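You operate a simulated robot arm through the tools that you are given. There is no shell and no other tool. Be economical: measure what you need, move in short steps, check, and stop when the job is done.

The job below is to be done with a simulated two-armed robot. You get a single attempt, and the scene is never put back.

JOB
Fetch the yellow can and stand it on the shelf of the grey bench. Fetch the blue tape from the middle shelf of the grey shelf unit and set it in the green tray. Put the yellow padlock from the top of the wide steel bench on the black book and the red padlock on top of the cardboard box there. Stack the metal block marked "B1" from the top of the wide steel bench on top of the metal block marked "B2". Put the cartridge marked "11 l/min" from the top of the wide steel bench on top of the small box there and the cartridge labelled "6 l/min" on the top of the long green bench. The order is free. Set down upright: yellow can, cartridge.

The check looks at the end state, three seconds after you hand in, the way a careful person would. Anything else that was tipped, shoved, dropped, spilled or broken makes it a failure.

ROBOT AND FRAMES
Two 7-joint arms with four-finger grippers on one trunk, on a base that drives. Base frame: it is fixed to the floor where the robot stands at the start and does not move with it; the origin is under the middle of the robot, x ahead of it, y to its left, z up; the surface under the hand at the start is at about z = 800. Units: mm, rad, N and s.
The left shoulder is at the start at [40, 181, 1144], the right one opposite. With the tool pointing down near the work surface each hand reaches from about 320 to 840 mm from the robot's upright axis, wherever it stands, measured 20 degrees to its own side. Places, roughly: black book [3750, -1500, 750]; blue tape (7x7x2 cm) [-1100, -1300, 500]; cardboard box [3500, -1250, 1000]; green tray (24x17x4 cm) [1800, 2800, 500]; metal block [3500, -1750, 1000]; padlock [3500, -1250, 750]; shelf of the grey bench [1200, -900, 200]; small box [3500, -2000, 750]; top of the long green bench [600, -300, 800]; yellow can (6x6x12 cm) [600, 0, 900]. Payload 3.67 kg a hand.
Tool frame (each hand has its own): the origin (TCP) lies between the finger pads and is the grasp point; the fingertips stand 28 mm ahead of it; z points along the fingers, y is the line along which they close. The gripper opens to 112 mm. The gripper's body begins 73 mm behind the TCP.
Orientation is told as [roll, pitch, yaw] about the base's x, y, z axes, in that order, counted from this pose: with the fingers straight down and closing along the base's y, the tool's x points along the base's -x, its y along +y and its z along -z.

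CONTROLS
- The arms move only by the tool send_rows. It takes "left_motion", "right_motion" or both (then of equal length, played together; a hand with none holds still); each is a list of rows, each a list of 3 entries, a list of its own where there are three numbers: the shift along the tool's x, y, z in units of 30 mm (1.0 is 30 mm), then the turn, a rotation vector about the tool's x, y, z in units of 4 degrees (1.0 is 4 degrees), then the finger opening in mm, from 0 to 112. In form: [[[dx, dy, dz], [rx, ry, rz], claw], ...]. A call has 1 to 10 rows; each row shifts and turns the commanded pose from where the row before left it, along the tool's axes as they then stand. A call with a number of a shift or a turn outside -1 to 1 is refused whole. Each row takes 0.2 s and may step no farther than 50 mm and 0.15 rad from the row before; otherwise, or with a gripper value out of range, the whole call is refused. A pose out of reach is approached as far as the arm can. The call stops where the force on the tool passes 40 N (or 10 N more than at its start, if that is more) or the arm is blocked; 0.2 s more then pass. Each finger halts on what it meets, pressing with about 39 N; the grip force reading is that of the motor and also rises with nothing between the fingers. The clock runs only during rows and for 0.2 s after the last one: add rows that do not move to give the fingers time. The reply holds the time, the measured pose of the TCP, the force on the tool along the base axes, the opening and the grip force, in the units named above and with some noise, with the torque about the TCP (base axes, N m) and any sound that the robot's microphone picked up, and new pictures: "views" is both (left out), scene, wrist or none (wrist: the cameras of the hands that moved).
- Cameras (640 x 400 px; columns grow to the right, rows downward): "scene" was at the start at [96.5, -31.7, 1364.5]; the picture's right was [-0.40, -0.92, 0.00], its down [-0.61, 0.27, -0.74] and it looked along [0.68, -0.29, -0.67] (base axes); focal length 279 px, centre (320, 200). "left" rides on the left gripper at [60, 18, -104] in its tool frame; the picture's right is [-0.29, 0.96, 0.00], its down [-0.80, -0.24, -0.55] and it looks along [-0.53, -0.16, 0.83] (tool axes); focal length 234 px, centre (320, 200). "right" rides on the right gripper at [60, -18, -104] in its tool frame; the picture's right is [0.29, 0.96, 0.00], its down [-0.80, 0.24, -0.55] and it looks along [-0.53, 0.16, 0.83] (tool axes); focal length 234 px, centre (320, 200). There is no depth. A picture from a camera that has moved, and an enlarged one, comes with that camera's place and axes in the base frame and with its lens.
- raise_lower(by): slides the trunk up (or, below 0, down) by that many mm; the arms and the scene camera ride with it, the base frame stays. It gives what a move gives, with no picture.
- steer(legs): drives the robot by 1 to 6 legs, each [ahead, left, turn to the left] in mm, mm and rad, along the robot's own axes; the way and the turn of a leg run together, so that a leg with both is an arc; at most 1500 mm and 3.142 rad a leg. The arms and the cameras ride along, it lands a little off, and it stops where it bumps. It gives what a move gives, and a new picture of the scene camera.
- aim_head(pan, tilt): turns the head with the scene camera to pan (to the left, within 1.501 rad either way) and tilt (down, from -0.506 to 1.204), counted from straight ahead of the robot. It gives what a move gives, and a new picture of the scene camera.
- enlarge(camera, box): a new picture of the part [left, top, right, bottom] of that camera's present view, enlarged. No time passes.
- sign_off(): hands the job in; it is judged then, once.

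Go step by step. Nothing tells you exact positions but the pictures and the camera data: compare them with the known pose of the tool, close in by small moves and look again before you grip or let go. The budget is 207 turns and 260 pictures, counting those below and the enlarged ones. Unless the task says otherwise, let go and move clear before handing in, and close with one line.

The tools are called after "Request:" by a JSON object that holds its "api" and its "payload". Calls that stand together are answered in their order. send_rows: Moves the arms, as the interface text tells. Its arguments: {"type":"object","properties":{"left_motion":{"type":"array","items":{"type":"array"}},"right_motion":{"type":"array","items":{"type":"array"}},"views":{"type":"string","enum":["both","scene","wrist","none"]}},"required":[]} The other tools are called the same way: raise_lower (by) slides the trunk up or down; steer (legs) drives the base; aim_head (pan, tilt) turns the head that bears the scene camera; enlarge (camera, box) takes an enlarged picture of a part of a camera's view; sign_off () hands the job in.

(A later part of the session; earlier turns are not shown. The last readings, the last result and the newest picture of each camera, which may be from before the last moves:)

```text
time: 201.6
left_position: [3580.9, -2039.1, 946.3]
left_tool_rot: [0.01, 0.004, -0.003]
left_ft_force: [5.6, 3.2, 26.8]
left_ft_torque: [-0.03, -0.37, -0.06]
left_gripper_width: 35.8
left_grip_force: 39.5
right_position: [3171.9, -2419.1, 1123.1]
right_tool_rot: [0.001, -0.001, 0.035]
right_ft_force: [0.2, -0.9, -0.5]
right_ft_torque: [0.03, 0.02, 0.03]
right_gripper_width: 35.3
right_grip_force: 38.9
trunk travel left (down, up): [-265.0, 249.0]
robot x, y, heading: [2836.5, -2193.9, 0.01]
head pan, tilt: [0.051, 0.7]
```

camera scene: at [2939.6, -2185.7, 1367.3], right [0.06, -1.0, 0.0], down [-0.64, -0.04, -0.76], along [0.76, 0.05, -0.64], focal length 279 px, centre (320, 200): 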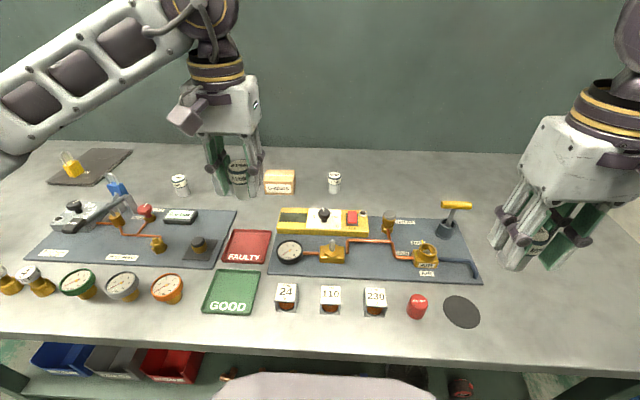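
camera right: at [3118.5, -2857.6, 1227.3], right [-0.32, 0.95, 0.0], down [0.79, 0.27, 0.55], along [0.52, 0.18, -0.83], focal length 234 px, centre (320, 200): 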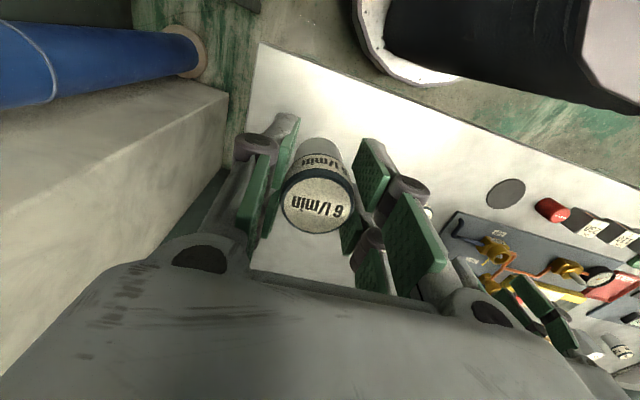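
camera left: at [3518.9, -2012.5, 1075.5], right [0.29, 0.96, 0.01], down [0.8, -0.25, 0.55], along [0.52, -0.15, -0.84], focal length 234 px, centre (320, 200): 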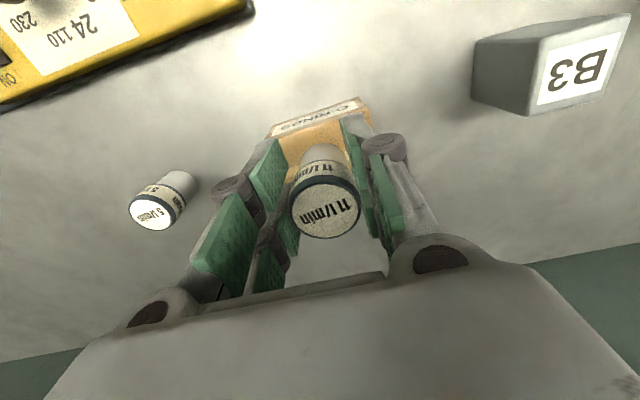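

Firm contact; I relieve 3 mm, release slowly and rise.

Request:
{"api": "send_rows", "payload": {"left_motion": [[[0, 0, -0.1], [0, 0, 0], 25], [[0, 0, 0], [0, 0, 0], 45], [[0, 0, 0], [0, 0, 0], 66], [[0, 0, 0], [0, 0, 0], 66], [[0, 0, -0.7], [0, 0, 0], 66], [[0, 0, -1], [0, 0, 0], 66], [[0, 0, -1], [0, 0, 0], 66], [[0.3, 0, -1], [0, 0, 0], 66], [[0.8, 0, -1], [0, 0, 0], 66], [[1, 0, -0.5], [0, 0, 0], 66]], "views": "scene"}}

Request:
{"api": "enlarge", "payload": {"camera": "scene", "box": [230, 120, 350, 220]}}

```text
time: 203.8
left_position: [3520.8, -2038.0, 1103.7]
left_tool_rot: [0.011, 0.006, -0.001]
left_ft_force: [0.3, -0.1, -0.1]
left_ft_torque: [-0.02, -0.03, -0.01]
left_gripper_width: 66.1
left_grip_force: 0.1
right_position: [3170.7, -2418.1, 1122.7]
right_tool_rot: [0.0, 0.0, 0.037]
right_ft_force: [0.2, 0.4, -1.8]
right_ft_torque: [-0.04, -0.02, -0.03]
right_gripper_width: 35.6
right_grip_force: 38.9
trunk travel left (down, up): [-265.0, 249.0]
robot x, y, heading: [2836.5, -2195.9, 0.011]
head pan, tilt: [0.051, 0.7]
camera scene: at [2938.6, -2185.4, 1367.4], right [0.06, -1.0, 0.0], down [-0.64, -0.04, -0.77], along [0.76, 0.04, -0.64], focal length 279 px, centre (320, 200)
```

scene: 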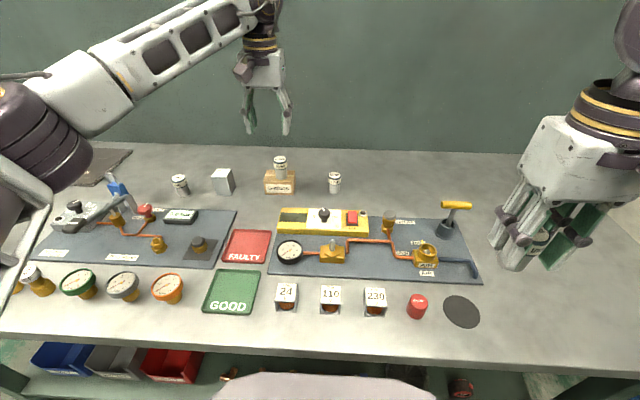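

```text
4.00 times, centred on (290, 170) of scene
camera zoom: at [2938.6, -2185.4, 1367.4], right [0.06, -1.0, 0.0], down [-0.64, -0.04, -0.77], along [0.76, 0.04, -0.64], focal length 1115 px, centre (440, 320)
```

zoom: 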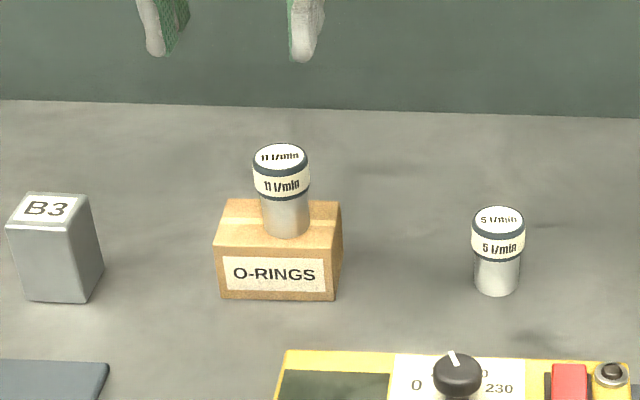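

"11" stands on the O-RINGS box. Now I retract and drive back along the same corridor with "6" to the green bench.

Request:
{"api": "send_rows", "payload": {"left_motion": [[[1, 0, 0], [0, 0, 0], 66], [[1, 0, 0], [0, 0, 0], 66], [[1, 0, 0], [0, 0, 0], 66], [[1, 0, 0], [0, 0, 0], 66], [[1, 0, 0], [0, 0, 0], 66], [[1, 0, 0], [0, 0, 0], 66], [[1, 0, 0], [0, 0, 0], 66]], "views": "none"}}

Request:
{"api": "steer", "payload": {"legs": [[-780, 0, -0.01], [-1080, 40, 0], [-1080, 0, 0]]}}

Request:
{"api": "aim_head", "payload": {"pan": 0.9, "tilt": 0.6}}

```text
time: 205.4
left_position: [3308.3, -2037.6, 1103.9]
left_tool_rot: [0.01, 0.007, -0.002]
left_ft_force: [-0.4, -0.3, 0.2]
left_ft_torque: [0.01, -0.02, -0.01]
left_gripper_width: 66.1
left_grip_force: 0.1
right_position: [3171.8, -2417.9, 1122.5]
right_tool_rot: [0.001, 0.001, 0.036]
right_ft_force: [0.0, -0.4, -1.0]
right_ft_torque: [-0.01, 0.01, 0.01]
right_gripper_width: 35.2
right_grip_force: 38.7
trunk travel left (down, up): [-265.0, 249.0]
robot x, y, heading: [2836.1, -2195.9, 0.007]
head pan, tilt: [0.051, 0.7]
```

```text
time: 220.5
left_position: [331.2, -1999.9, 1104.1]
left_tool_rot: [0.01, 0.008, 0.012]
left_ft_force: [-0.4, 0.3, 0.2]
left_ft_torque: [0.0, -0.03, 0.01]
left_gripper_width: 65.9
left_grip_force: 0.0
right_position: [200.1, -2381.0, 1123.5]
right_tool_rot: [0.003, 0.0, 0.051]
right_ft_force: [-0.9, 0.4, -1.3]
right_ft_torque: [-0.01, 0.01, 0.0]
right_gripper_width: 35.5
right_grip_force: 38.4
trunk travel left (down, up): [-265.0, 249.0]
robot x, y, heading: [-142.0, -2159.0, 0.023]
head pan, tilt: [0.051, 0.7]
camera scene: at [-37.4, -2151.7, 1367.4], right [0.07, -1.0, 0.0], down [-0.64, -0.05, -0.76], along [0.76, 0.06, -0.64], focal length 279 px, centre (320, 200)
```

scene: 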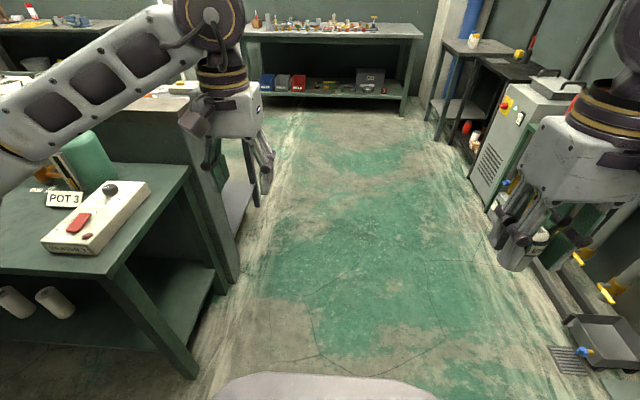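

```text
time: 221.6
left_position: [331.4, -1998.9, 1104.5]
left_tool_rot: [0.011, 0.006, 0.01]
left_ft_force: [0.4, 0.4, -0.5]
left_ft_torque: [0.03, 0.02, -0.02]
left_gripper_width: 65.8
left_grip_force: 0.0
right_position: [199.0, -2381.6, 1122.2]
right_tool_rot: [0.002, -0.001, 0.051]
right_ft_force: [0.6, 0.3, -1.5]
right_ft_torque: [0.01, 0.03, 0.0]
right_gripper_width: 35.3
right_grip_force: 39.1
trunk travel left (down, up): [-265.0, 249.0]
robot x, y, heading: [-141.5, -2157.2, 0.026]
head pan, tilt: [0.901, 0.6]
camera scene: at [-68.6, -2087.5, 1376.0], right [0.8, -0.6, 0.0], down [-0.34, -0.45, -0.82], along [0.5, 0.66, -0.57], focal length 279 px, centre (320, 200)
```

scene: 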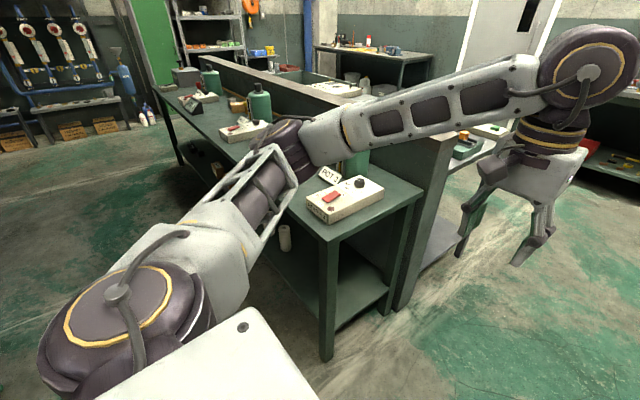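

Path is clear; I strafe left in front of the green bench, staying back from it.

Request:
{"api": "steer", "payload": {"legs": [[-60, 1030, -0.025], [0, 1000, 0]]}}

Request:
{"api": "aim_head", "payload": {"pan": -0.4, "tilt": 0.75}}

```text
time: 232.0
left_position: [276.3, 13.4, 1104.3]
left_tool_rot: [0.01, 0.006, -0.014]
left_ft_force: [0.7, 0.4, -0.1]
left_ft_torque: [-0.05, 0.0, 0.05]
left_gripper_width: 66.0
left_grip_force: 0.1
right_position: [133.8, -364.7, 1123.1]
right_tool_rot: [0.001, -0.001, 0.025]
right_ft_force: [0.4, 0.3, -0.9]
right_ft_torque: [0.04, -0.02, -0.03]
right_gripper_width: 35.5
right_grip_force: 38.3
trunk travel left (down, up): [-265.0, 249.0]
robot x, y, heading: [-203.7, -137.1, -0.005]
head pan, tilt: [0.901, 0.6]
camera scene: at [-126.5, -64.8, 1376.0], right [0.78, -0.62, 0.0], down [-0.35, -0.44, -0.82], along [0.51, 0.65, -0.57], focal length 279 px, centre (320, 200)
```

scene: 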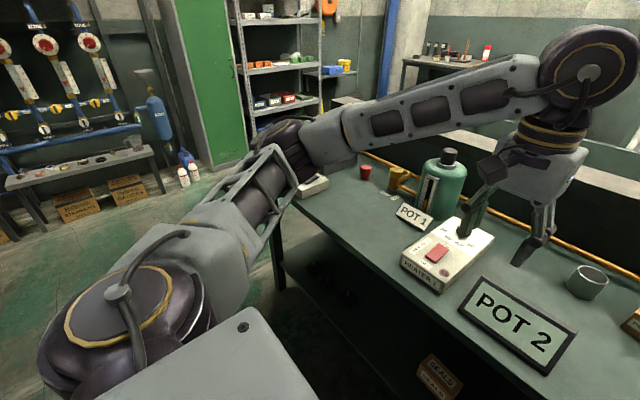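

```text
time: 233.5
left_position: [276.2, 12.9, 1104.3]
left_tool_rot: [0.011, 0.006, -0.013]
left_ft_force: [-0.1, -0.1, -0.4]
left_ft_torque: [0.03, 0.0, 0.02]
left_gripper_width: 65.6
left_grip_force: 0.0
right_position: [133.9, -365.7, 1122.8]
right_tool_rot: [0.002, 0.001, 0.023]
right_ft_force: [-0.4, 0.5, -1.5]
right_ft_torque: [0.01, 0.01, 0.0]
right_gripper_width: 35.4
right_grip_force: 38.7
trunk travel left (down, up): [-265.0, 249.0]
robot x, y, heading: [-200.6, -132.8, -0.005]
head pan, tilt: [-0.4, 0.75]
camera scene: at [-105.3, -166.5, 1363.1], right [-0.39, -0.92, 0.0], down [-0.63, 0.27, -0.73], along [0.67, -0.29, -0.68], focal length 279 px, centre (320, 200)
```

scene: 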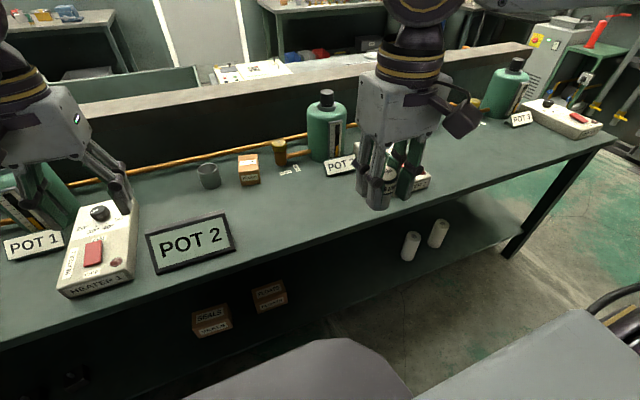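

Free spot on the green bench at about [435,-370]. I drive ahead and lower "6" there.

Request:
{"api": "steer", "payload": {"legs": [[190, 0, 0.005]]}}

Request:
{"api": "send_rows", "payload": {"right_motion": [[[-0.9, 0, 0.5], [0, 0, 0], 25], [[-0.9, 0, 0.9], [0, 0, 0], 25], [[-0.9, 0, 0.9], [0, 0, 0], 25], [[-0.9, 0, 0.9], [0, 0, 0], 25], [[0, 0, 1], [0, 0, 0], 25], [[0, 0, 1], [0, 0, 0], 25], [[0, 0, 1], [0, 0, 0], 25], [[0, 0, 1], [0, 0, 0], 25], [[0, 0, 0.5], [0, 0, 0], 25], [[0, 0, 0], [0, 0, 0], 25]], "views": "both"}}

```text
time: 235.1
left_position: [467.3, 18.0, 1105.0]
left_tool_rot: [0.011, 0.008, -0.004]
left_ft_force: [-0.4, 0.4, -0.2]
left_ft_torque: [0.01, 0.0, 0.01]
left_gripper_width: 66.0
left_grip_force: 0.1
right_position: [328.4, -362.4, 1121.9]
right_tool_rot: [0.001, 0.001, 0.033]
right_ft_force: [0.3, 0.7, -1.2]
right_ft_torque: [0.02, 0.02, -0.01]
right_gripper_width: 35.3
right_grip_force: 38.7
trunk travel left (down, up): [-265.0, 249.0]
robot x, y, heading: [-9.3, -134.3, 0.004]
head pan, tilt: [-0.4, 0.75]
camera scene: at [87.3, -165.6, 1363.1], right [-0.38, -0.92, 0.0], down [-0.63, 0.26, -0.73], along [0.67, -0.28, -0.68], focal length 279 px, centre (320, 200)
```

scene: 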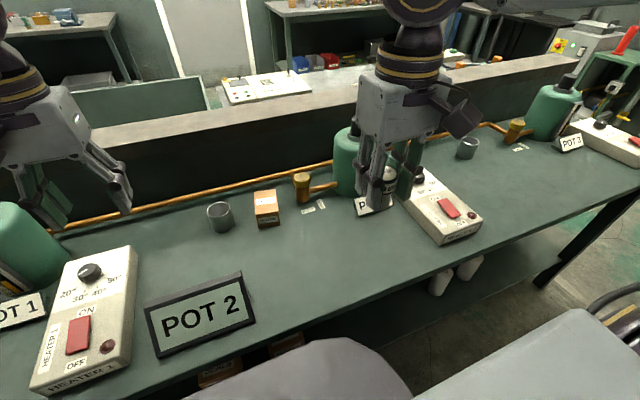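

```text
time: 237.3
left_position: [466.7, 19.1, 1104.4]
left_tool_rot: [0.011, 0.006, -0.005]
left_ft_force: [-0.3, -0.4, -0.3]
left_ft_torque: [0.03, 0.02, 0.03]
left_gripper_width: 66.1
left_grip_force: 0.0
right_position: [436.5, -357.8, 891.4]
right_tool_rot: [-0.001, 0.0, 0.033]
right_ft_force: [-0.4, 0.4, -1.7]
right_ft_torque: [-0.02, 0.01, 0.04]
right_gripper_width: 35.6
right_grip_force: 39.2
trunk travel left (down, up): [-265.0, 249.0]
robot x, y, heading: [-9.3, -135.2, 0.005]
head pan, tilt: [-0.4, 0.75]
camera scene: at [86.6, -165.4, 1363.1], right [-0.38, -0.92, 0.0], down [-0.63, 0.26, -0.73], along [0.68, -0.28, -0.68], focal length 279 px, centre (320, 200)
camera right: at [376.8, -379.0, 996.3], right [-0.32, 0.95, 0.0], down [0.79, 0.27, 0.55], along [0.52, 0.18, -0.83], focal length 234 px, centre (320, 200)
```

scene: 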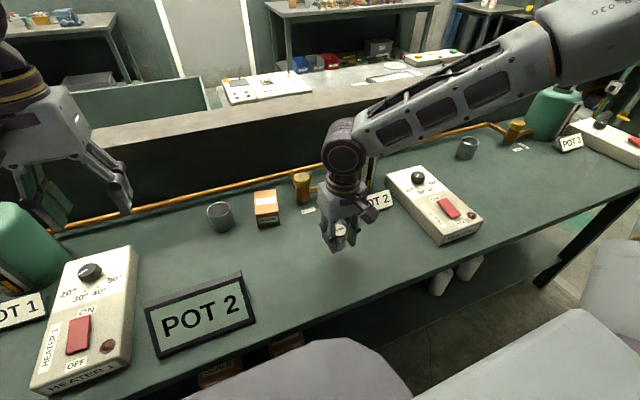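
right: 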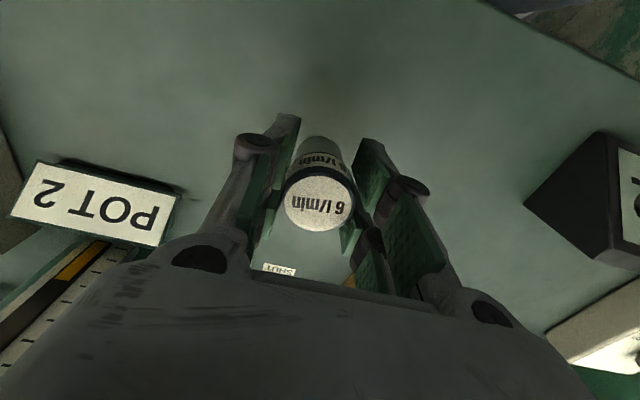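

Request:
{"api": "send_rows", "payload": {"right_motion": [[[0, 0, 0.8], [0, 0, 0], 25], [[0, 0, 0.6], [0, 0, 0], 25], [[0, 0, 0], [0, 0, 0], 25]], "views": "none"}}

Request:
{"api": "send_rows", "payload": {"right_motion": [[[0, 0, 0.13], [0, 0, 0], 25], [[0, 0, 0], [0, 0, 0], 25]], "views": "none"}}

```text
time: 238.1
left_position: [466.0, 18.3, 1104.2]
left_tool_rot: [0.011, 0.007, -0.007]
left_ft_force: [-0.6, -0.3, 0.0]
left_ft_torque: [-0.01, 0.02, 0.03]
left_gripper_width: 65.8
left_grip_force: 0.1
right_position: [436.7, -356.4, 848.8]
right_tool_rot: [0.0, 0.0, 0.034]
right_ft_force: [-1.9, -1.4, 5.7]
right_ft_torque: [-0.09, 0.14, 0.02]
right_gripper_width: 35.2
right_grip_force: 39.2
trunk travel left (down, up): [-265.0, 249.0]
robot x, y, heading: [-12.2, -134.8, 0.009]
head pan, tilt: [-0.4, 0.75]
```

```text
time: 238.7
left_position: [465.6, 17.2, 1105.1]
left_tool_rot: [0.011, 0.005, -0.005]
left_ft_force: [0.0, -0.3, 0.1]
left_ft_torque: [0.01, 0.03, 0.01]
left_gripper_width: 66.0
left_grip_force: 0.1
right_position: [438.0, -357.8, 847.3]
right_tool_rot: [0.001, -0.004, 0.033]
right_ft_force: [1.4, -2.8, 27.9]
right_ft_torque: [-0.14, -0.18, -0.03]
right_gripper_width: 35.6
right_grip_force: 39.0
trunk travel left (down, up): [-265.0, 249.0]
robot x, y, heading: [-7.4, -136.4, 0.006]
head pan, tilt: [-0.4, 0.75]
```

Contact on the bench. Relieve, release and rise.

Request:
{"api": "send_rows", "payload": {"right_motion": [[[0, 0, -0.1], [0, 0, 0], 25], [[0, 0, 0], [0, 0, 0], 45], [[0, 0, 0], [0, 0, 0], 66], [[0, 0, 0], [0, 0, 0], 66], [[0, 0, -0.7], [0, 0, 0], 66], [[0, 0, -1], [0, 0, 0], 66], [[0, 0, -1], [0, 0, 0], 66], [[0, 0, -1], [0, 0, 0], 66], [[0, 0, -1], [0, 0, 0], 66], [[0, 0, -1], [0, 0, 0], 66]], "views": "both"}}

```text
time: 240.9
left_position: [466.3, 18.6, 1105.4]
left_tool_rot: [0.009, 0.006, -0.004]
left_ft_force: [-0.1, 1.1, 0.8]
left_ft_torque: [-0.03, -0.03, 0.0]
left_gripper_width: 66.0
left_grip_force: 0.1
right_position: [435.7, -359.3, 1020.5]
right_tool_rot: [0.002, 0.0, 0.033]
right_ft_force: [-0.9, 0.4, 0.3]
right_ft_torque: [-0.04, 0.01, 0.01]
right_gripper_width: 66.0
right_grip_force: 0.0
trunk travel left (down, up): [-265.0, 249.0]
robot x, y, heading: [-10.5, -136.5, 0.006]
head pan, tilt: [-0.4, 0.75]
camera scene: at [86.1, -165.0, 1363.2], right [-0.38, -0.92, 0.0], down [-0.63, 0.26, -0.73], along [0.68, -0.28, -0.68], focal length 279 px, centre (320, 200)
camera right: at [376.2, -380.6, 1125.4], right [-0.32, 0.95, 0.0], down [0.79, 0.27, 0.55], along [0.52, 0.18, -0.83], focal length 234 px, centre (320, 200)
```

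scene: 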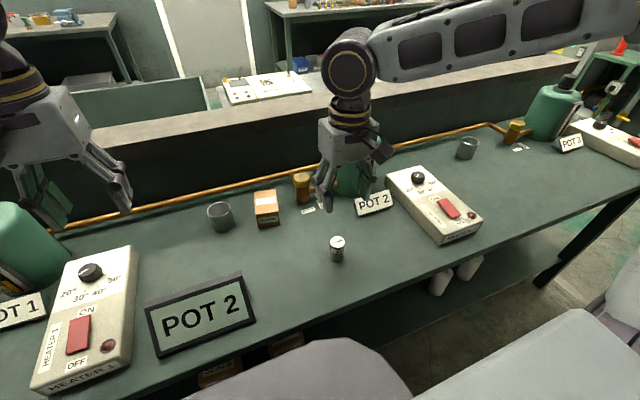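
right: 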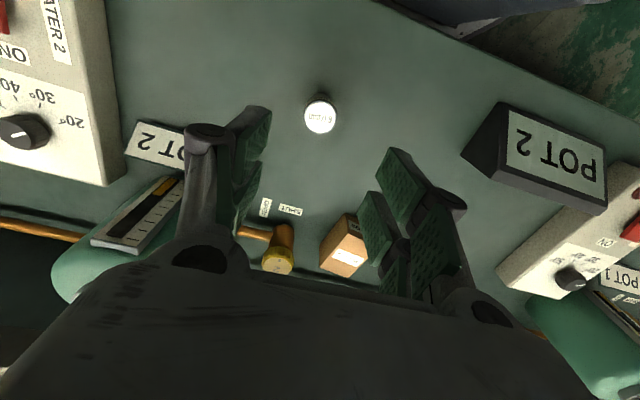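

"6 l/min" stands upright on the green bench. Now I look at the shelf unit at the right rear.

Request:
{"api": "send_rows", "payload": {"right_motion": [[[0.9, 0, -1], [0, 0, 0], 66], [[0.9, 0, -1], [0, 0, 0], 66], [[0.9, 0, -1], [0, 0, 0], 66], [[0.9, 0, 0], [0, 0, 0], 66]], "views": "none"}}

Request:
{"api": "steer", "payload": {"legs": [[-150, 0, -0.8]]}}

Request:
{"api": "aim_head", "payload": {"pan": -1.2, "tilt": 0.6}}

```text
time: 241.9
left_position: [465.9, 17.9, 1104.9]
left_tool_rot: [0.01, 0.008, -0.006]
left_ft_force: [0.0, -1.2, -0.2]
left_ft_torque: [-0.02, -0.05, 0.02]
left_gripper_width: 65.9
left_grip_force: 0.0
right_position: [329.6, -362.0, 1110.5]
right_tool_rot: [0.001, -0.001, 0.032]
right_ft_force: [0.5, -0.7, 0.3]
right_ft_torque: [0.03, -0.07, -0.01]
right_gripper_width: 66.0
right_grip_force: 0.0
trunk travel left (down, up): [-265.0, 249.0]
robot x, y, heading: [-9.2, -135.1, 0.006]
head pan, tilt: [-0.4, 0.75]
```

```text
time: 244.6
left_position: [296.8, -311.3, 1103.7]
left_tool_rot: [0.01, 0.005, -0.802]
left_ft_force: [-0.5, -0.9, 0.0]
left_ft_torque: [-0.01, 0.0, 0.03]
left_gripper_width: 66.2
left_grip_force: 0.0
right_position: [-69.4, -478.6, 1110.3]
right_tool_rot: [0.001, -0.001, -0.762]
right_ft_force: [-0.4, 0.1, 0.4]
right_ft_torque: [-0.01, -0.01, -0.01]
right_gripper_width: 66.0
right_grip_force: 0.0
trunk travel left (down, up): [-265.0, 249.0]
robot x, y, heading: [-145.9, -78.5, -0.792]
head pan, tilt: [-0.4, 0.75]
camera scene: at [-101.4, -168.7, 1363.1], right [-0.93, -0.37, 0.0], down [-0.25, 0.63, -0.73], along [0.27, -0.68, -0.68], focal length 279 px, centre (320, 200)
```

scene: 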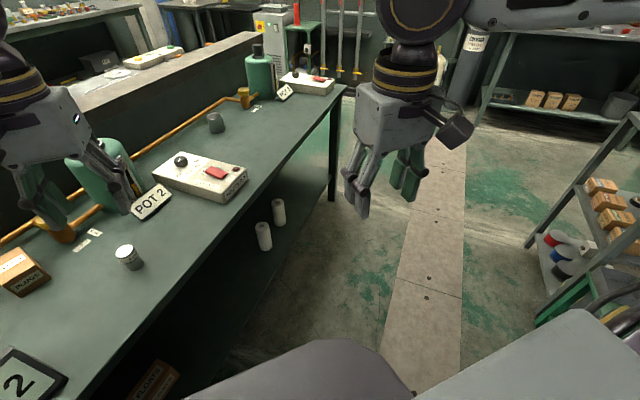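

```text
time: 245.7
left_position: [297.1, -312.2, 1104.5]
left_tool_rot: [0.011, 0.006, -0.8]
left_ft_force: [0.1, 0.4, -0.5]
left_ft_torque: [-0.03, -0.02, 0.02]
left_gripper_width: 65.7
left_grip_force: 0.1
right_position: [-69.7, -479.9, 1108.8]
right_tool_rot: [0.0, 0.0, -0.763]
right_ft_force: [0.5, -0.2, 0.3]
right_ft_torque: [-0.01, 0.02, 0.0]
right_gripper_width: 66.0
right_grip_force: 0.0
trunk travel left (down, up): [-265.0, 249.0]
robot x, y, heading: [-145.3, -79.7, -0.79]
head pan, tilt: [-1.201, 0.6]
camera scene: at [-168.1, -172.6, 1376.0], right [-0.91, 0.41, 0.0], down [0.23, 0.52, -0.82], along [-0.34, -0.75, -0.57], focal length 279 px, centre (320, 200)
```

scene: 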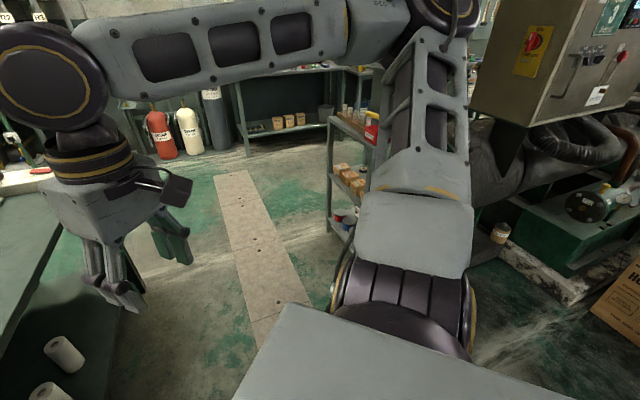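

I raise the trunk for clearance, drive into the aisle beside the unit, and turn to face it.

Request:
{"api": "raise_lower", "payload": {"by": 150}}

Request:
{"api": "steer", "payload": {"legs": [[870, -827, 0], [0, 0, -2.35]]}}

Request:
{"api": "aim_head", "payload": {"pan": 0, "tilt": 0.7}}

```text
time: 247.4
left_position: [297.3, -313.0, 1253.6]
left_tool_rot: [0.008, 0.007, -0.801]
left_ft_force: [0.5, 0.6, 0.2]
left_ft_torque: [0.01, 0.02, 0.01]
left_gripper_width: 65.8
left_grip_force: 0.0
right_position: [-70.4, -478.9, 1258.8]
right_tool_rot: [0.003, 0.001, -0.764]
right_ft_force: [-0.1, 0.1, 0.1]
right_ft_torque: [0.03, 0.01, -0.01]
right_gripper_width: 65.6
right_grip_force: 0.0
trunk travel left (down, up): [-415.0, 99.0]
robot x, y, heading: [-146.0, -82.7, -0.788]
head pan, tilt: [-1.201, 0.6]
```

```text
time: 259.8
left_position: [-582.8, -1427.4, 1253.0]
left_tool_rot: [0.011, 0.005, 3.106]
left_ft_force: [-0.3, 0.3, 0.9]
left_ft_torque: [0.03, -0.02, 0.04]
left_gripper_width: 66.0
left_grip_force: 0.0
right_position: [-434.6, -1053.4, 1257.4]
right_tool_rot: [0.001, -0.001, -3.138]
right_ft_force: [0.3, 0.1, -0.6]
right_ft_torque: [-0.02, -0.02, -0.01]
right_gripper_width: 66.4
right_grip_force: 0.0
trunk travel left (down, up): [-415.0, 99.0]
robot x, y, heading: [-105.3, -1289.2, 3.12]
head pan, tilt: [-1.201, 0.6]
camera scene: at [-153.4, -1203.6, 1525.6], right [0.94, 0.34, 0.0], down [0.19, -0.53, -0.83], along [-0.28, 0.78, -0.56], focal length 279 px, centre (320, 200)
```

scene: 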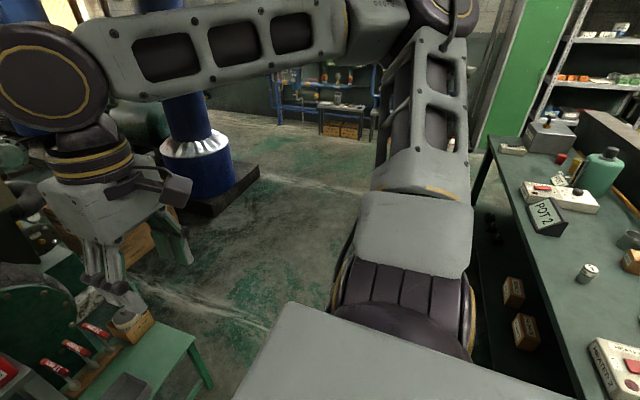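

```text
time: 261.2
left_position: [-582.9, -1428.7, 1253.9]
left_tool_rot: [0.01, 0.008, 3.105]
left_ft_force: [0.8, 0.0, -0.5]
left_ft_torque: [0.04, 0.02, 0.0]
left_gripper_width: 65.9
left_grip_force: 0.0
right_position: [-435.0, -1053.2, 1259.7]
right_tool_rot: [0.003, 0.0, -3.139]
right_ft_force: [-0.3, -0.5, -0.6]
right_ft_torque: [0.02, -0.01, -0.03]
right_gripper_width: 65.9
right_grip_force: 0.0
trunk travel left (down, up): [-415.0, 99.0]
robot x, y, heading: [-103.6, -1290.3, 3.12]
head pan, tilt: [0.0, 0.7]
camera scene: at [-208.3, -1284.7, 1517.0], right [0.02, 1.0, 0.0], down [0.64, -0.02, -0.76], along [-0.76, 0.02, -0.64], focal length 279 px, centre (320, 200)
```

scene: 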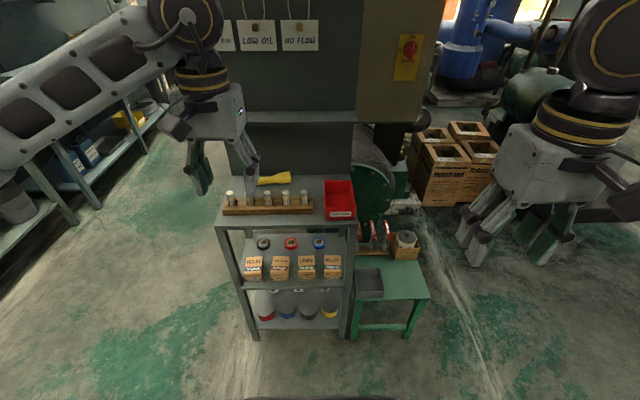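

The unit's front is at x≈-880 (y -1617…-1151), middle shelf z≈484, with the blue tape behind boxes at ≈[-1100,-1267]. I zoom in.

Request:
{"api": "enlarge", "payload": {"camera": "scene", "box": [215, 165, 375, 345]}}

Request:
{"api": "enlarge", "payload": {"camera": "scene", "box": [240, 225, 350, 295]}}

```text
2.22 times, centred on (295, 255) of scene
camera zoom: at [-208.3, -1284.7, 1517.0], right [0.02, 1.0, 0.0], down [0.64, -0.02, -0.76], along [-0.76, 0.02, -0.64], focal length 619 px, centre (376, 78)
```

zoom: 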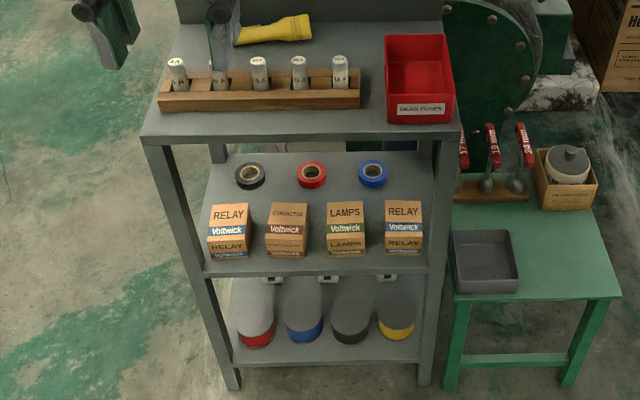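

```text
5.71 times, centred on (295, 260) of scene
camera zoom: at [-208.3, -1284.7, 1517.0], right [0.02, 1.0, 0.0], down [0.64, -0.02, -0.76], along [-0.76, 0.02, -0.64], focal length 1593 px, centre (463, -143)
```

zoom: 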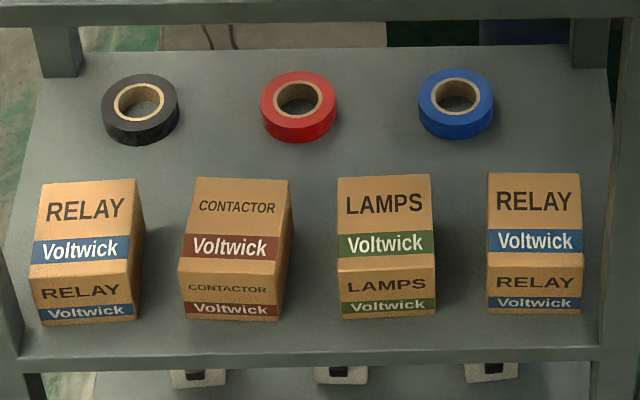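

The tape lies behind the boxes (box tops ≈57 mm above the shelf), so I must reach in over them. I move in line with the left shoulder, lower the trunk, and measure the shelf heights.

Request:
{"api": "steer", "payload": {"legs": [[130, -180, 0.02]]}}

Request:
{"api": "raise_lower", "payload": {"by": -414}}

Request:
{"api": "aim_head", "payload": {"pan": 0.15, "tilt": 0.5}}

```text
time: 262.9
left_position: [-708.5, -1258.0, 1253.7]
left_tool_rot: [0.01, 0.007, 3.131]
left_ft_force: [-0.1, 0.3, 0.5]
left_ft_torque: [-0.01, 0.0, 0.04]
left_gripper_width: 66.0
left_grip_force: 0.0
right_position: [-567.4, -880.1, 1258.9]
right_tool_rot: [-0.001, 0.0, -3.11]
right_ft_force: [0.2, 0.2, 0.0]
right_ft_torque: [0.01, 0.02, 0.02]
right_gripper_width: 66.0
right_grip_force: 0.1
trunk travel left (down, up): [-415.0, 99.0]
robot x, y, heading: [-232.2, -1104.8, -3.139]
head pan, tilt: [0.0, 0.7]
camera scene: at [-336.3, -1106.3, 1517.1], right [0.0, 1.0, 0.0], down [0.64, 0.0, -0.77], along [-0.77, 0.0, -0.64], focal length 279 px, centre (320, 200)
```

scene: 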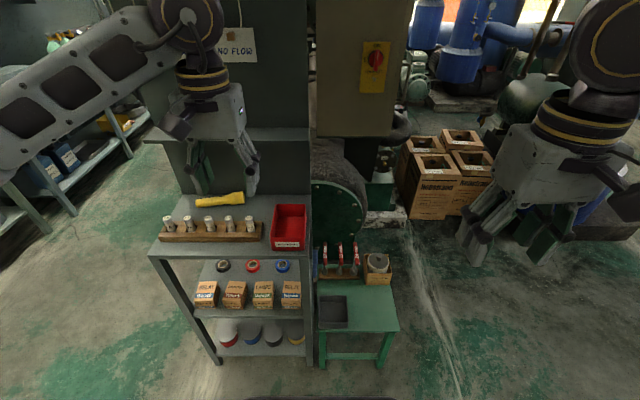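

```text
refused: -414 is not a number from -400 to 400
```

```text
time: 263.6
left_position: [-709.3, -1257.2, 1254.1]
left_tool_rot: [0.01, 0.01, 3.131]
left_ft_force: [-0.8, -0.4, 0.1]
left_ft_torque: [-0.02, 0.01, 0.03]
left_gripper_width: 66.0
left_grip_force: 0.0
right_position: [-571.0, -878.8, 1259.0]
right_tool_rot: [0.002, 0.001, -3.112]
right_ft_force: [0.3, 1.8, -0.2]
right_ft_torque: [0.01, -0.01, 0.02]
right_gripper_width: 66.1
right_grip_force: 0.1
trunk travel left (down, up): [-415.0, 99.0]
robot x, y, heading: [-230.6, -1107.4, -3.143]
head pan, tilt: [0.15, 0.499]
camera scene: at [-343.1, -1117.4, 1534.6], right [-0.15, 0.99, 0.0], down [0.47, 0.07, -0.88], along [-0.87, -0.13, -0.48], focal length 279 px, centre (320, 200)
```

scene: 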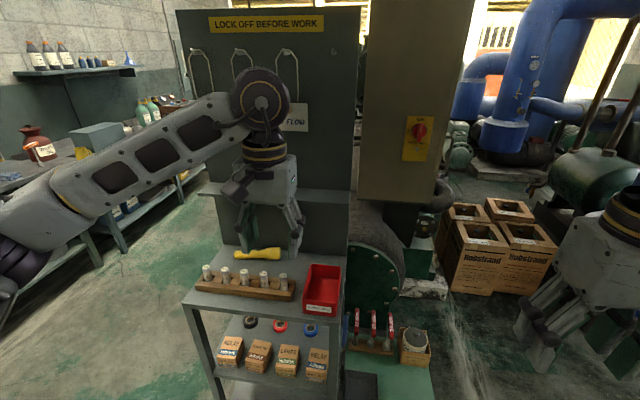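

Request:
{"api": "raise_lower", "payload": {"by": -400}}

Request:
{"api": "aim_head", "payload": {"pan": 0.2, "tilt": 0.5}}

```text
time: 267.5
left_position: [-708.5, -1257.7, 854.2]
left_tool_rot: [0.01, 0.007, 3.129]
left_ft_force: [-0.2, -0.5, 0.0]
left_ft_torque: [-0.02, 0.01, 0.02]
left_gripper_width: 66.0
left_grip_force: 0.0
right_position: [-570.7, -879.5, 858.9]
right_tool_rot: [0.002, -0.001, -3.113]
right_ft_force: [-0.3, 0.7, -0.1]
right_ft_torque: [-0.01, 0.0, -0.03]
right_gripper_width: 65.8
right_grip_force: 0.0
trunk travel left (down, up): [-15.0, 499.0]
robot x, y, heading: [-232.2, -1107.5, -3.144]
head pan, tilt: [0.15, 0.499]
```

```text
time: 268.1
left_position: [-709.1, -1257.2, 854.1]
left_tool_rot: [0.011, 0.007, 3.13]
left_ft_force: [-0.2, -0.1, -0.1]
left_ft_torque: [0.01, 0.03, 0.01]
left_gripper_width: 66.2
left_grip_force: 0.0
right_position: [-569.9, -878.6, 859.5]
right_tool_rot: [0.001, 0.001, -3.111]
right_ft_force: [-1.1, 0.8, 0.3]
right_ft_torque: [-0.03, 0.03, 0.04]
right_gripper_width: 65.8
right_grip_force: 0.0
trunk travel left (down, up): [-15.0, 499.0]
robot x, y, heading: [-229.8, -1107.8, -3.136]
head pan, tilt: [0.201, 0.499]
camera scene: at [-341.3, -1123.1, 1135.0], right [-0.2, 0.98, 0.0], down [0.47, 0.1, -0.88], along [-0.86, -0.18, -0.48], focal length 279 px, centre (320, 200)
```

scene: 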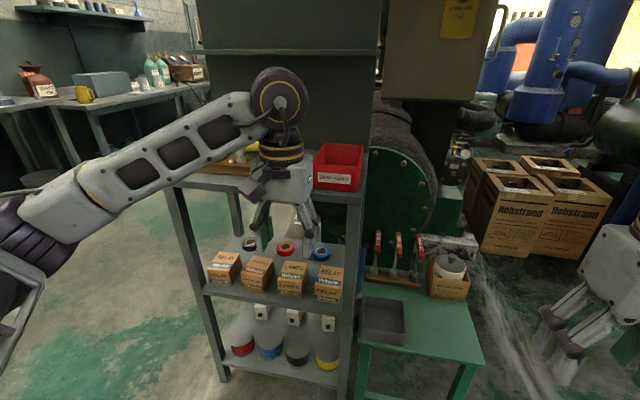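

Request:
{"api": "enlarge", "payload": {"camera": "scene", "box": [190, 180, 370, 320]}}

```text
2.86 times, centred on (280, 250) of scene
camera zoom: at [-341.3, -1123.1, 1135.0], right [-0.2, 0.98, 0.0], down [0.47, 0.1, -0.88], along [-0.86, -0.18, -0.48], focal length 796 px, centre (434, 57)
```

zoom: 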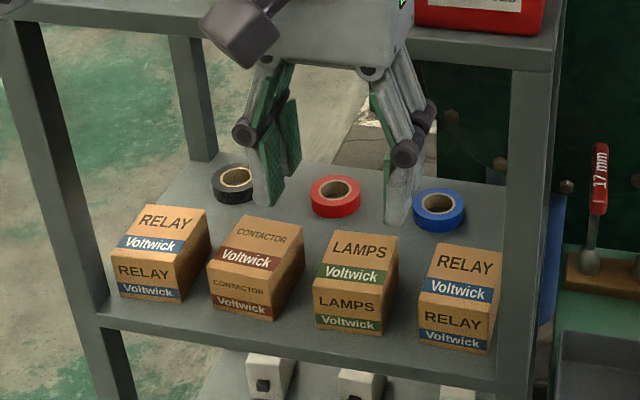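

By triangulation: tape centre ≈[-1075,-1272], top z≈527; shelf z≈505, front edge x≈-854, top-shelf lip bottom ≈844, box tops ≈560. I tilt the left hand to 44° and lower it in front of the opening.

Request:
{"api": "send_rows", "payload": {"left_motion": [[[0.035, 0, 1], [0, -1, 0], 112], [[0.1, 0, 0.99], [0, -1, 0], 112], [[0.17, 0, 0.985], [0, -1, 0], 112], [[0.24, 0, 0.97], [0, -1, 0], 112], [[0.31, 0, 0.95], [0, -1, 0], 112], [[0.37, 0, 0.93], [0, -1, 0], 112], [[0.44, 0, 0.9], [0, -1, 0], 112], [[0.5, 0, 0.866], [0, -1, 0], 112], [[0, 0, 0], [0, -1, 0], 112], [[0, 0, 0], [0, -1, 0], 112]], "views": "scene"}}

```text
time: 270.3
left_position: [-699.5, -1260.7, 614.0]
left_tool_rot: [0.012, -0.691, 3.124]
left_ft_force: [0.5, -0.9, 0.5]
left_ft_torque: [0.0, 0.01, -0.01]
left_gripper_width: 112.1
left_grip_force: 0.1
right_position: [-568.7, -877.7, 858.7]
right_tool_rot: [0.0, -0.002, -3.112]
right_ft_force: [0.4, 0.5, 0.2]
right_ft_torque: [0.02, 0.01, 0.0]
right_gripper_width: 66.1
right_grip_force: 0.0
trunk travel left (down, up): [-15.0, 499.0]
robot x, y, heading: [-230.6, -1105.8, -3.143]
head pan, tilt: [0.201, 0.499]
camera scene: at [-341.2, -1123.2, 1135.0], right [-0.2, 0.98, 0.0], down [0.47, 0.1, -0.88], along [-0.86, -0.18, -0.48], focal length 279 px, centre (320, 200)
```

scene: 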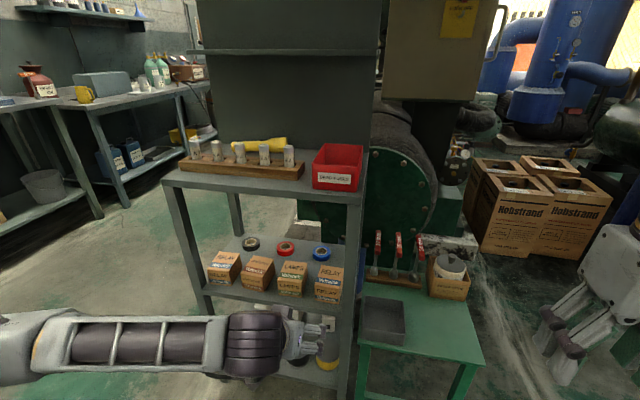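

The forearm comes in sideways; I need the arm straighter. I back the base up 190 mm, extend the hand, then drive it in.

Request:
{"api": "steer", "payload": {"legs": [[-190, 0, 0]]}}

Request:
{"api": "send_rows", "payload": {"left_motion": [[[-0.766, 0, 0.643], [0, -1, 0], 112], [[-0.72, 0, 0.69], [0, 0, 0], 112], [[-0.72, 0, 0.69], [0, 0, 0], 112], [[-0.72, 0, 0.69], [0, 0, 0], 112], [[-0.72, 0, 0.69], [0, 0, 0], 112], [[-0.72, 0, 0.69], [0, 0, 0], 112], [[-0.72, 0, 0.69], [0, 0, 0], 112], [[-0.72, 0, 0.69], [0, 0, 0], 112], [[-0.72, 0, 0.69], [0, 0, 0], 112], [[-0.72, 0, 0.69], [0, 0, 0], 112]], "views": "scene"}}

```text
time: 271.9
left_position: [-510.5, -1260.0, 614.0]
left_tool_rot: [0.015, -0.69, 3.12]
left_ft_force: [0.2, -0.1, -0.6]
left_ft_torque: [0.01, 0.01, -0.01]
left_gripper_width: 111.9
left_grip_force: 0.0
right_position: [-380.2, -877.9, 858.6]
right_tool_rot: [-0.001, 0.001, -3.115]
right_ft_force: [0.8, 0.3, 0.3]
right_ft_torque: [0.01, 0.03, -0.01]
right_gripper_width: 66.3
right_grip_force: 0.0
trunk travel left (down, up): [-15.0, 499.0]
robot x, y, heading: [-44.3, -1109.2, 3.137]
head pan, tilt: [0.201, 0.499]
camera scene: at [-151.8, -1123.0, 1135.1], right [-0.2, 0.98, 0.0], down [0.47, 0.09, -0.88], along [-0.86, -0.17, -0.48], focal length 279 px, centre (320, 200)
```

scene: 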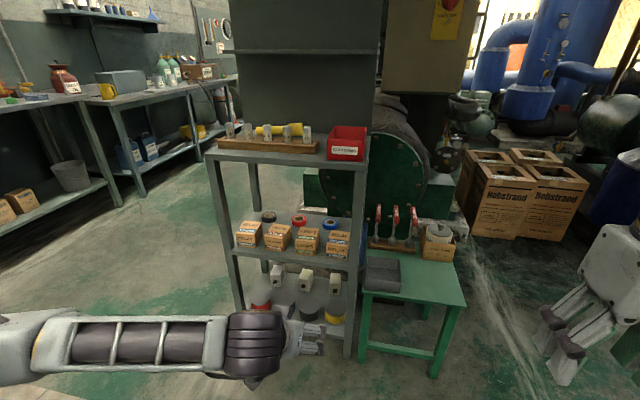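

```text
time: 274.1
left_position: [-810.0, -1255.8, 613.5]
left_tool_rot: [0.015, -0.761, 3.119]
left_ft_force: [-1.0, -1.3, -1.0]
left_ft_torque: [0.01, 0.0, -0.04]
left_gripper_width: 112.1
left_grip_force: 0.0
right_position: [-380.7, -878.6, 859.0]
right_tool_rot: [0.002, -0.001, -3.116]
right_ft_force: [-0.1, 0.9, 0.2]
right_ft_torque: [0.0, -0.02, -0.02]
right_gripper_width: 66.2
right_grip_force: 0.0
trunk travel left (down, up): [-15.0, 499.0]
robot x, y, heading: [-44.2, -1105.6, 3.138]
head pan, tilt: [0.201, 0.499]
camera scene: at [-153.3, -1122.7, 1135.0], right [-0.2, 0.98, 0.0], down [0.47, 0.09, -0.88], along [-0.86, -0.17, -0.48], focal length 279 px, centre (320, 200)
```

scene: 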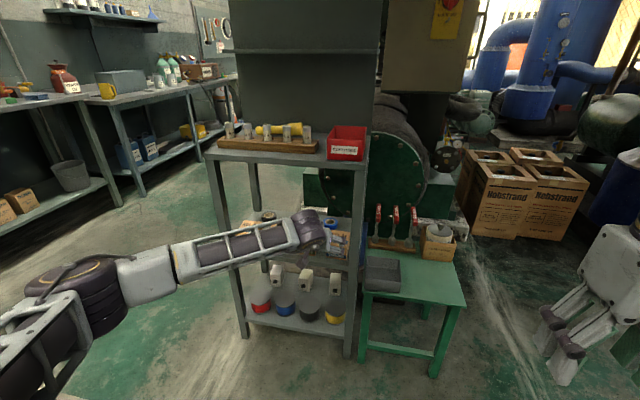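

Geometry works: the forearm passes under the lip. I centre on y=-1272, lower slightly, and drive in 200 mm.

Request:
{"api": "send_rows", "payload": {"left_motion": [[[0.23, 0.53, 0.24], [0, 0, 0], 112], [[0, 0, 0], [0, 0, 0], 112]], "views": "none"}}

Request:
{"api": "steer", "payload": {"legs": [[170, 0, 0]]}}

Request:
{"api": "enlarge", "payload": {"camera": "left", "box": [0, 0, 640, 400]}}

```text
time: 274.7
left_position: [-809.4, -1271.7, 603.2]
left_tool_rot: [0.013, -0.761, 3.12]
left_ft_force: [1.4, -0.2, -0.4]
left_ft_torque: [-0.04, 0.04, 0.01]
left_gripper_width: 111.9
left_grip_force: 0.0
right_position: [-380.9, -878.0, 859.3]
right_tool_rot: [0.0, 0.001, -3.116]
right_ft_force: [1.0, 0.1, -0.3]
right_ft_torque: [-0.03, -0.01, -0.02]
right_gripper_width: 65.9
right_grip_force: 0.0
trunk travel left (down, up): [-15.0, 499.0]
robot x, y, heading: [-42.4, -1102.9, 3.139]
head pan, tilt: [0.201, 0.499]
```

```text
time: 276.2
left_position: [-981.2, -1271.2, 602.4]
left_tool_rot: [0.014, -0.759, 3.119]
left_ft_force: [0.0, 0.2, -0.6]
left_ft_torque: [-0.04, 0.0, 0.0]
left_gripper_width: 111.8
left_grip_force: 0.0
right_position: [-552.8, -877.2, 858.1]
right_tool_rot: [-0.002, 0.003, -3.115]
right_ft_force: [0.2, -1.1, 0.6]
right_ft_torque: [0.0, -0.02, 0.02]
right_gripper_width: 65.9
right_grip_force: 0.0
trunk travel left (down, up): [-15.0, 499.0]
robot x, y, heading: [-213.5, -1106.5, 3.138]
head pan, tilt: [0.201, 0.499]
camera scene: at [-325.0, -1122.7, 1134.8], right [-0.2, 0.98, 0.0], down [0.47, 0.09, -0.88], along [-0.86, -0.17, -0.48], focal length 279 px, centre (320, 200)
```

scene: 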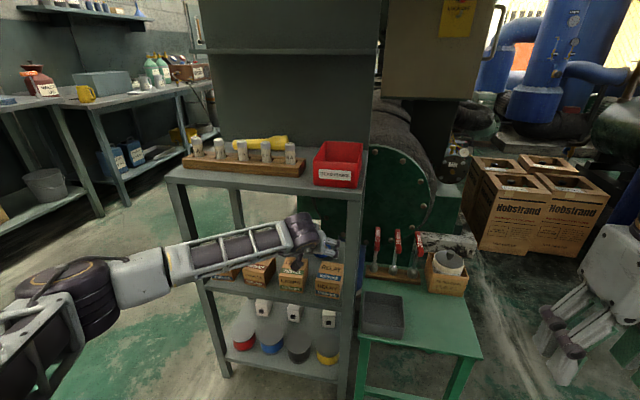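

```text
1.00 times, centred on (320, 200) of left (not enlarged: the box is as wide or as high as the picture)
camera zoom: at [-866.8, -1290.1, 636.7], right [-0.22, -0.95, 0.21], down [-0.19, 0.25, 0.95], along [-0.96, 0.17, -0.24], focal length 234 px, centre (320, 200)
```

zoom: 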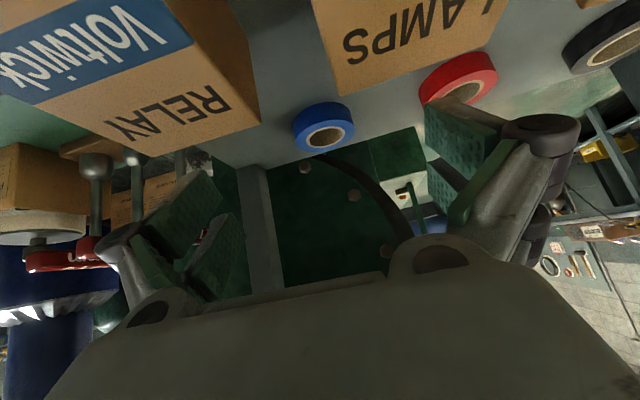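

The tape reads [-1070,-1273]. I drive 88 mm further so the fingers come above it.

Request:
{"api": "steer", "payload": {"legs": [[86, 0, 0]]}}

Request:
{"api": "send_rows", "payload": {"left_motion": [[[0.23, 0.03, 0.24], [0, 0.9, 0], 100], [[0.22, 0.03, 0.25], [0, 0.9, 0], 100]], "views": "both"}}

```text
time: 277.3
left_position: [-1066.7, -1271.5, 600.4]
left_tool_rot: [0.014, -0.759, 3.122]
left_ft_force: [-1.4, -0.4, -0.6]
left_ft_torque: [-0.01, 0.0, -0.01]
left_gripper_width: 112.3
left_grip_force: 0.0
right_position: [-640.3, -877.6, 858.5]
right_tool_rot: [-0.001, 0.003, -3.112]
right_ft_force: [-1.0, -0.2, -0.2]
right_ft_torque: [-0.01, -0.07, 0.02]
right_gripper_width: 65.9
right_grip_force: 0.1
trunk travel left (down, up): [-15.0, 499.0]
robot x, y, heading: [-297.0, -1108.7, 3.142]
head pan, tilt: [0.201, 0.499]
camera scene: at [-411.7, -1122.7, 1134.8], right [-0.2, 0.98, 0.0], down [0.47, 0.1, -0.88], along [-0.86, -0.17, -0.48], focal length 279 px, centre (320, 200)
```

scene: 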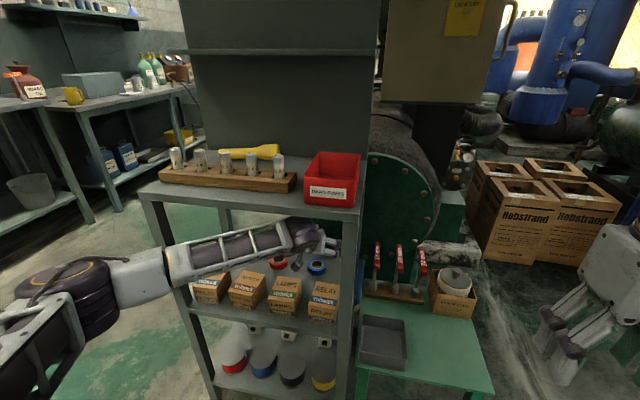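

```text
time: 277.9
left_position: [-1067.4, -1273.8, 582.6]
left_tool_rot: [0.012, -0.633, 3.122]
left_ft_force: [0.0, 0.4, -0.4]
left_ft_torque: [-0.02, 0.02, 0.0]
left_gripper_width: 99.9
left_grip_force: 0.0
right_position: [-637.8, -878.1, 859.4]
right_tool_rot: [0.0, 0.0, -3.113]
right_ft_force: [1.1, -0.2, -1.1]
right_ft_torque: [-0.03, 0.02, 0.01]
right_gripper_width: 66.0
right_grip_force: 0.1
trunk travel left (down, up): [-15.0, 499.0]
robot x, y, heading: [-300.9, -1107.1, 3.14]
head pan, tilt: [0.201, 0.499]
camera scene: at [-410.0, -1122.7, 1135.0], right [-0.2, 0.98, 0.0], down [0.47, 0.1, -0.88], along [-0.86, -0.17, -0.48], focal length 279 px, centre (320, 200)
camera left: at [-957.5, -1292.2, 630.7], right [-0.24, -0.95, 0.18], down [-0.31, 0.25, 0.92], along [-0.92, 0.17, -0.36], focal length 234 px, centre (320, 200)
```

scene: 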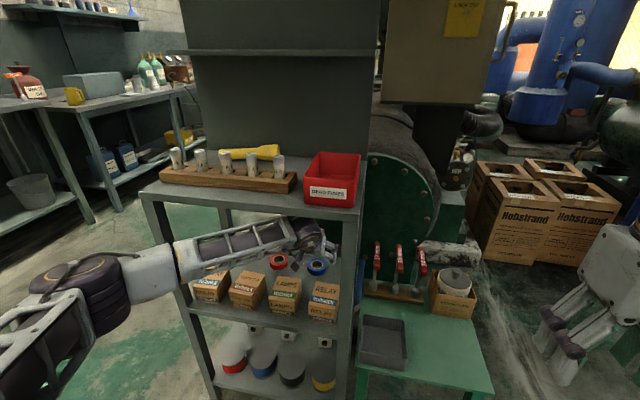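
left: 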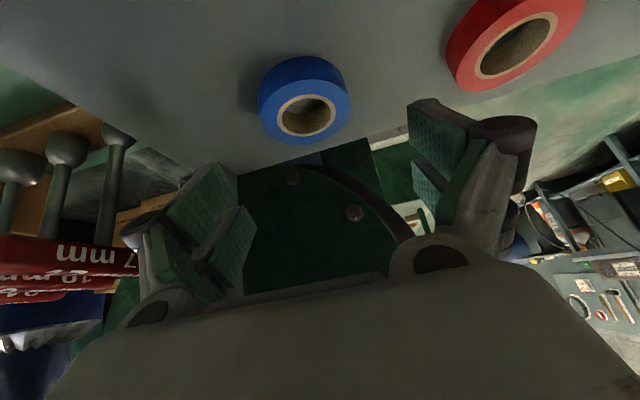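

On target. Final lowering while rotating to 28° tilt.

Request:
{"api": "send_rows", "payload": {"left_motion": [[[0.245, -0.03, 0.6], [0, 1, 0], 100], [[0.2, -0.03, 0.55], [0, 1, 0], 100], [[0, 0, 0], [0, 0, 0], 100]], "views": "wrist"}}

```text
time: 278.7
left_position: [-1074.4, -1272.2, 546.7]
left_tool_rot: [0.011, -0.494, 3.125]
left_ft_force: [-0.8, -1.1, -0.7]
left_ft_torque: [0.04, -0.01, -0.03]
left_gripper_width: 99.9
left_grip_force: 0.1
right_position: [-636.3, -878.0, 859.6]
right_tool_rot: [-0.001, -0.001, -3.113]
right_ft_force: [0.2, -0.4, -0.1]
right_ft_torque: [-0.04, 0.0, 0.0]
right_gripper_width: 65.9
right_grip_force: 0.1
trunk travel left (down, up): [-15.0, 499.0]
robot x, y, heading: [-299.8, -1107.5, 3.139]
head pan, tilt: [0.201, 0.499]
camera left: at [-973.7, -1289.8, 609.8], right [-0.26, -0.95, 0.15], down [-0.44, 0.25, 0.86], along [-0.86, 0.16, -0.48], focal length 234 px, centre (320, 200)
```

left: 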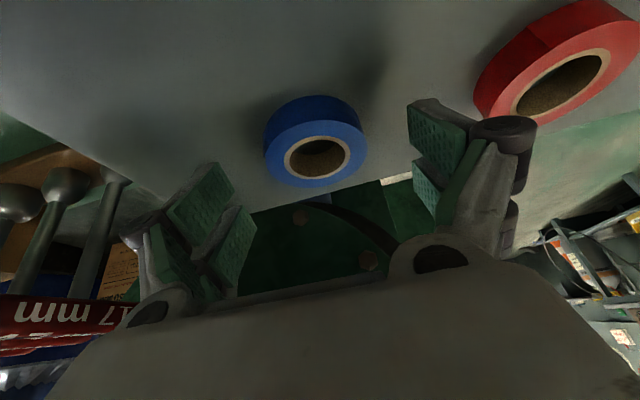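

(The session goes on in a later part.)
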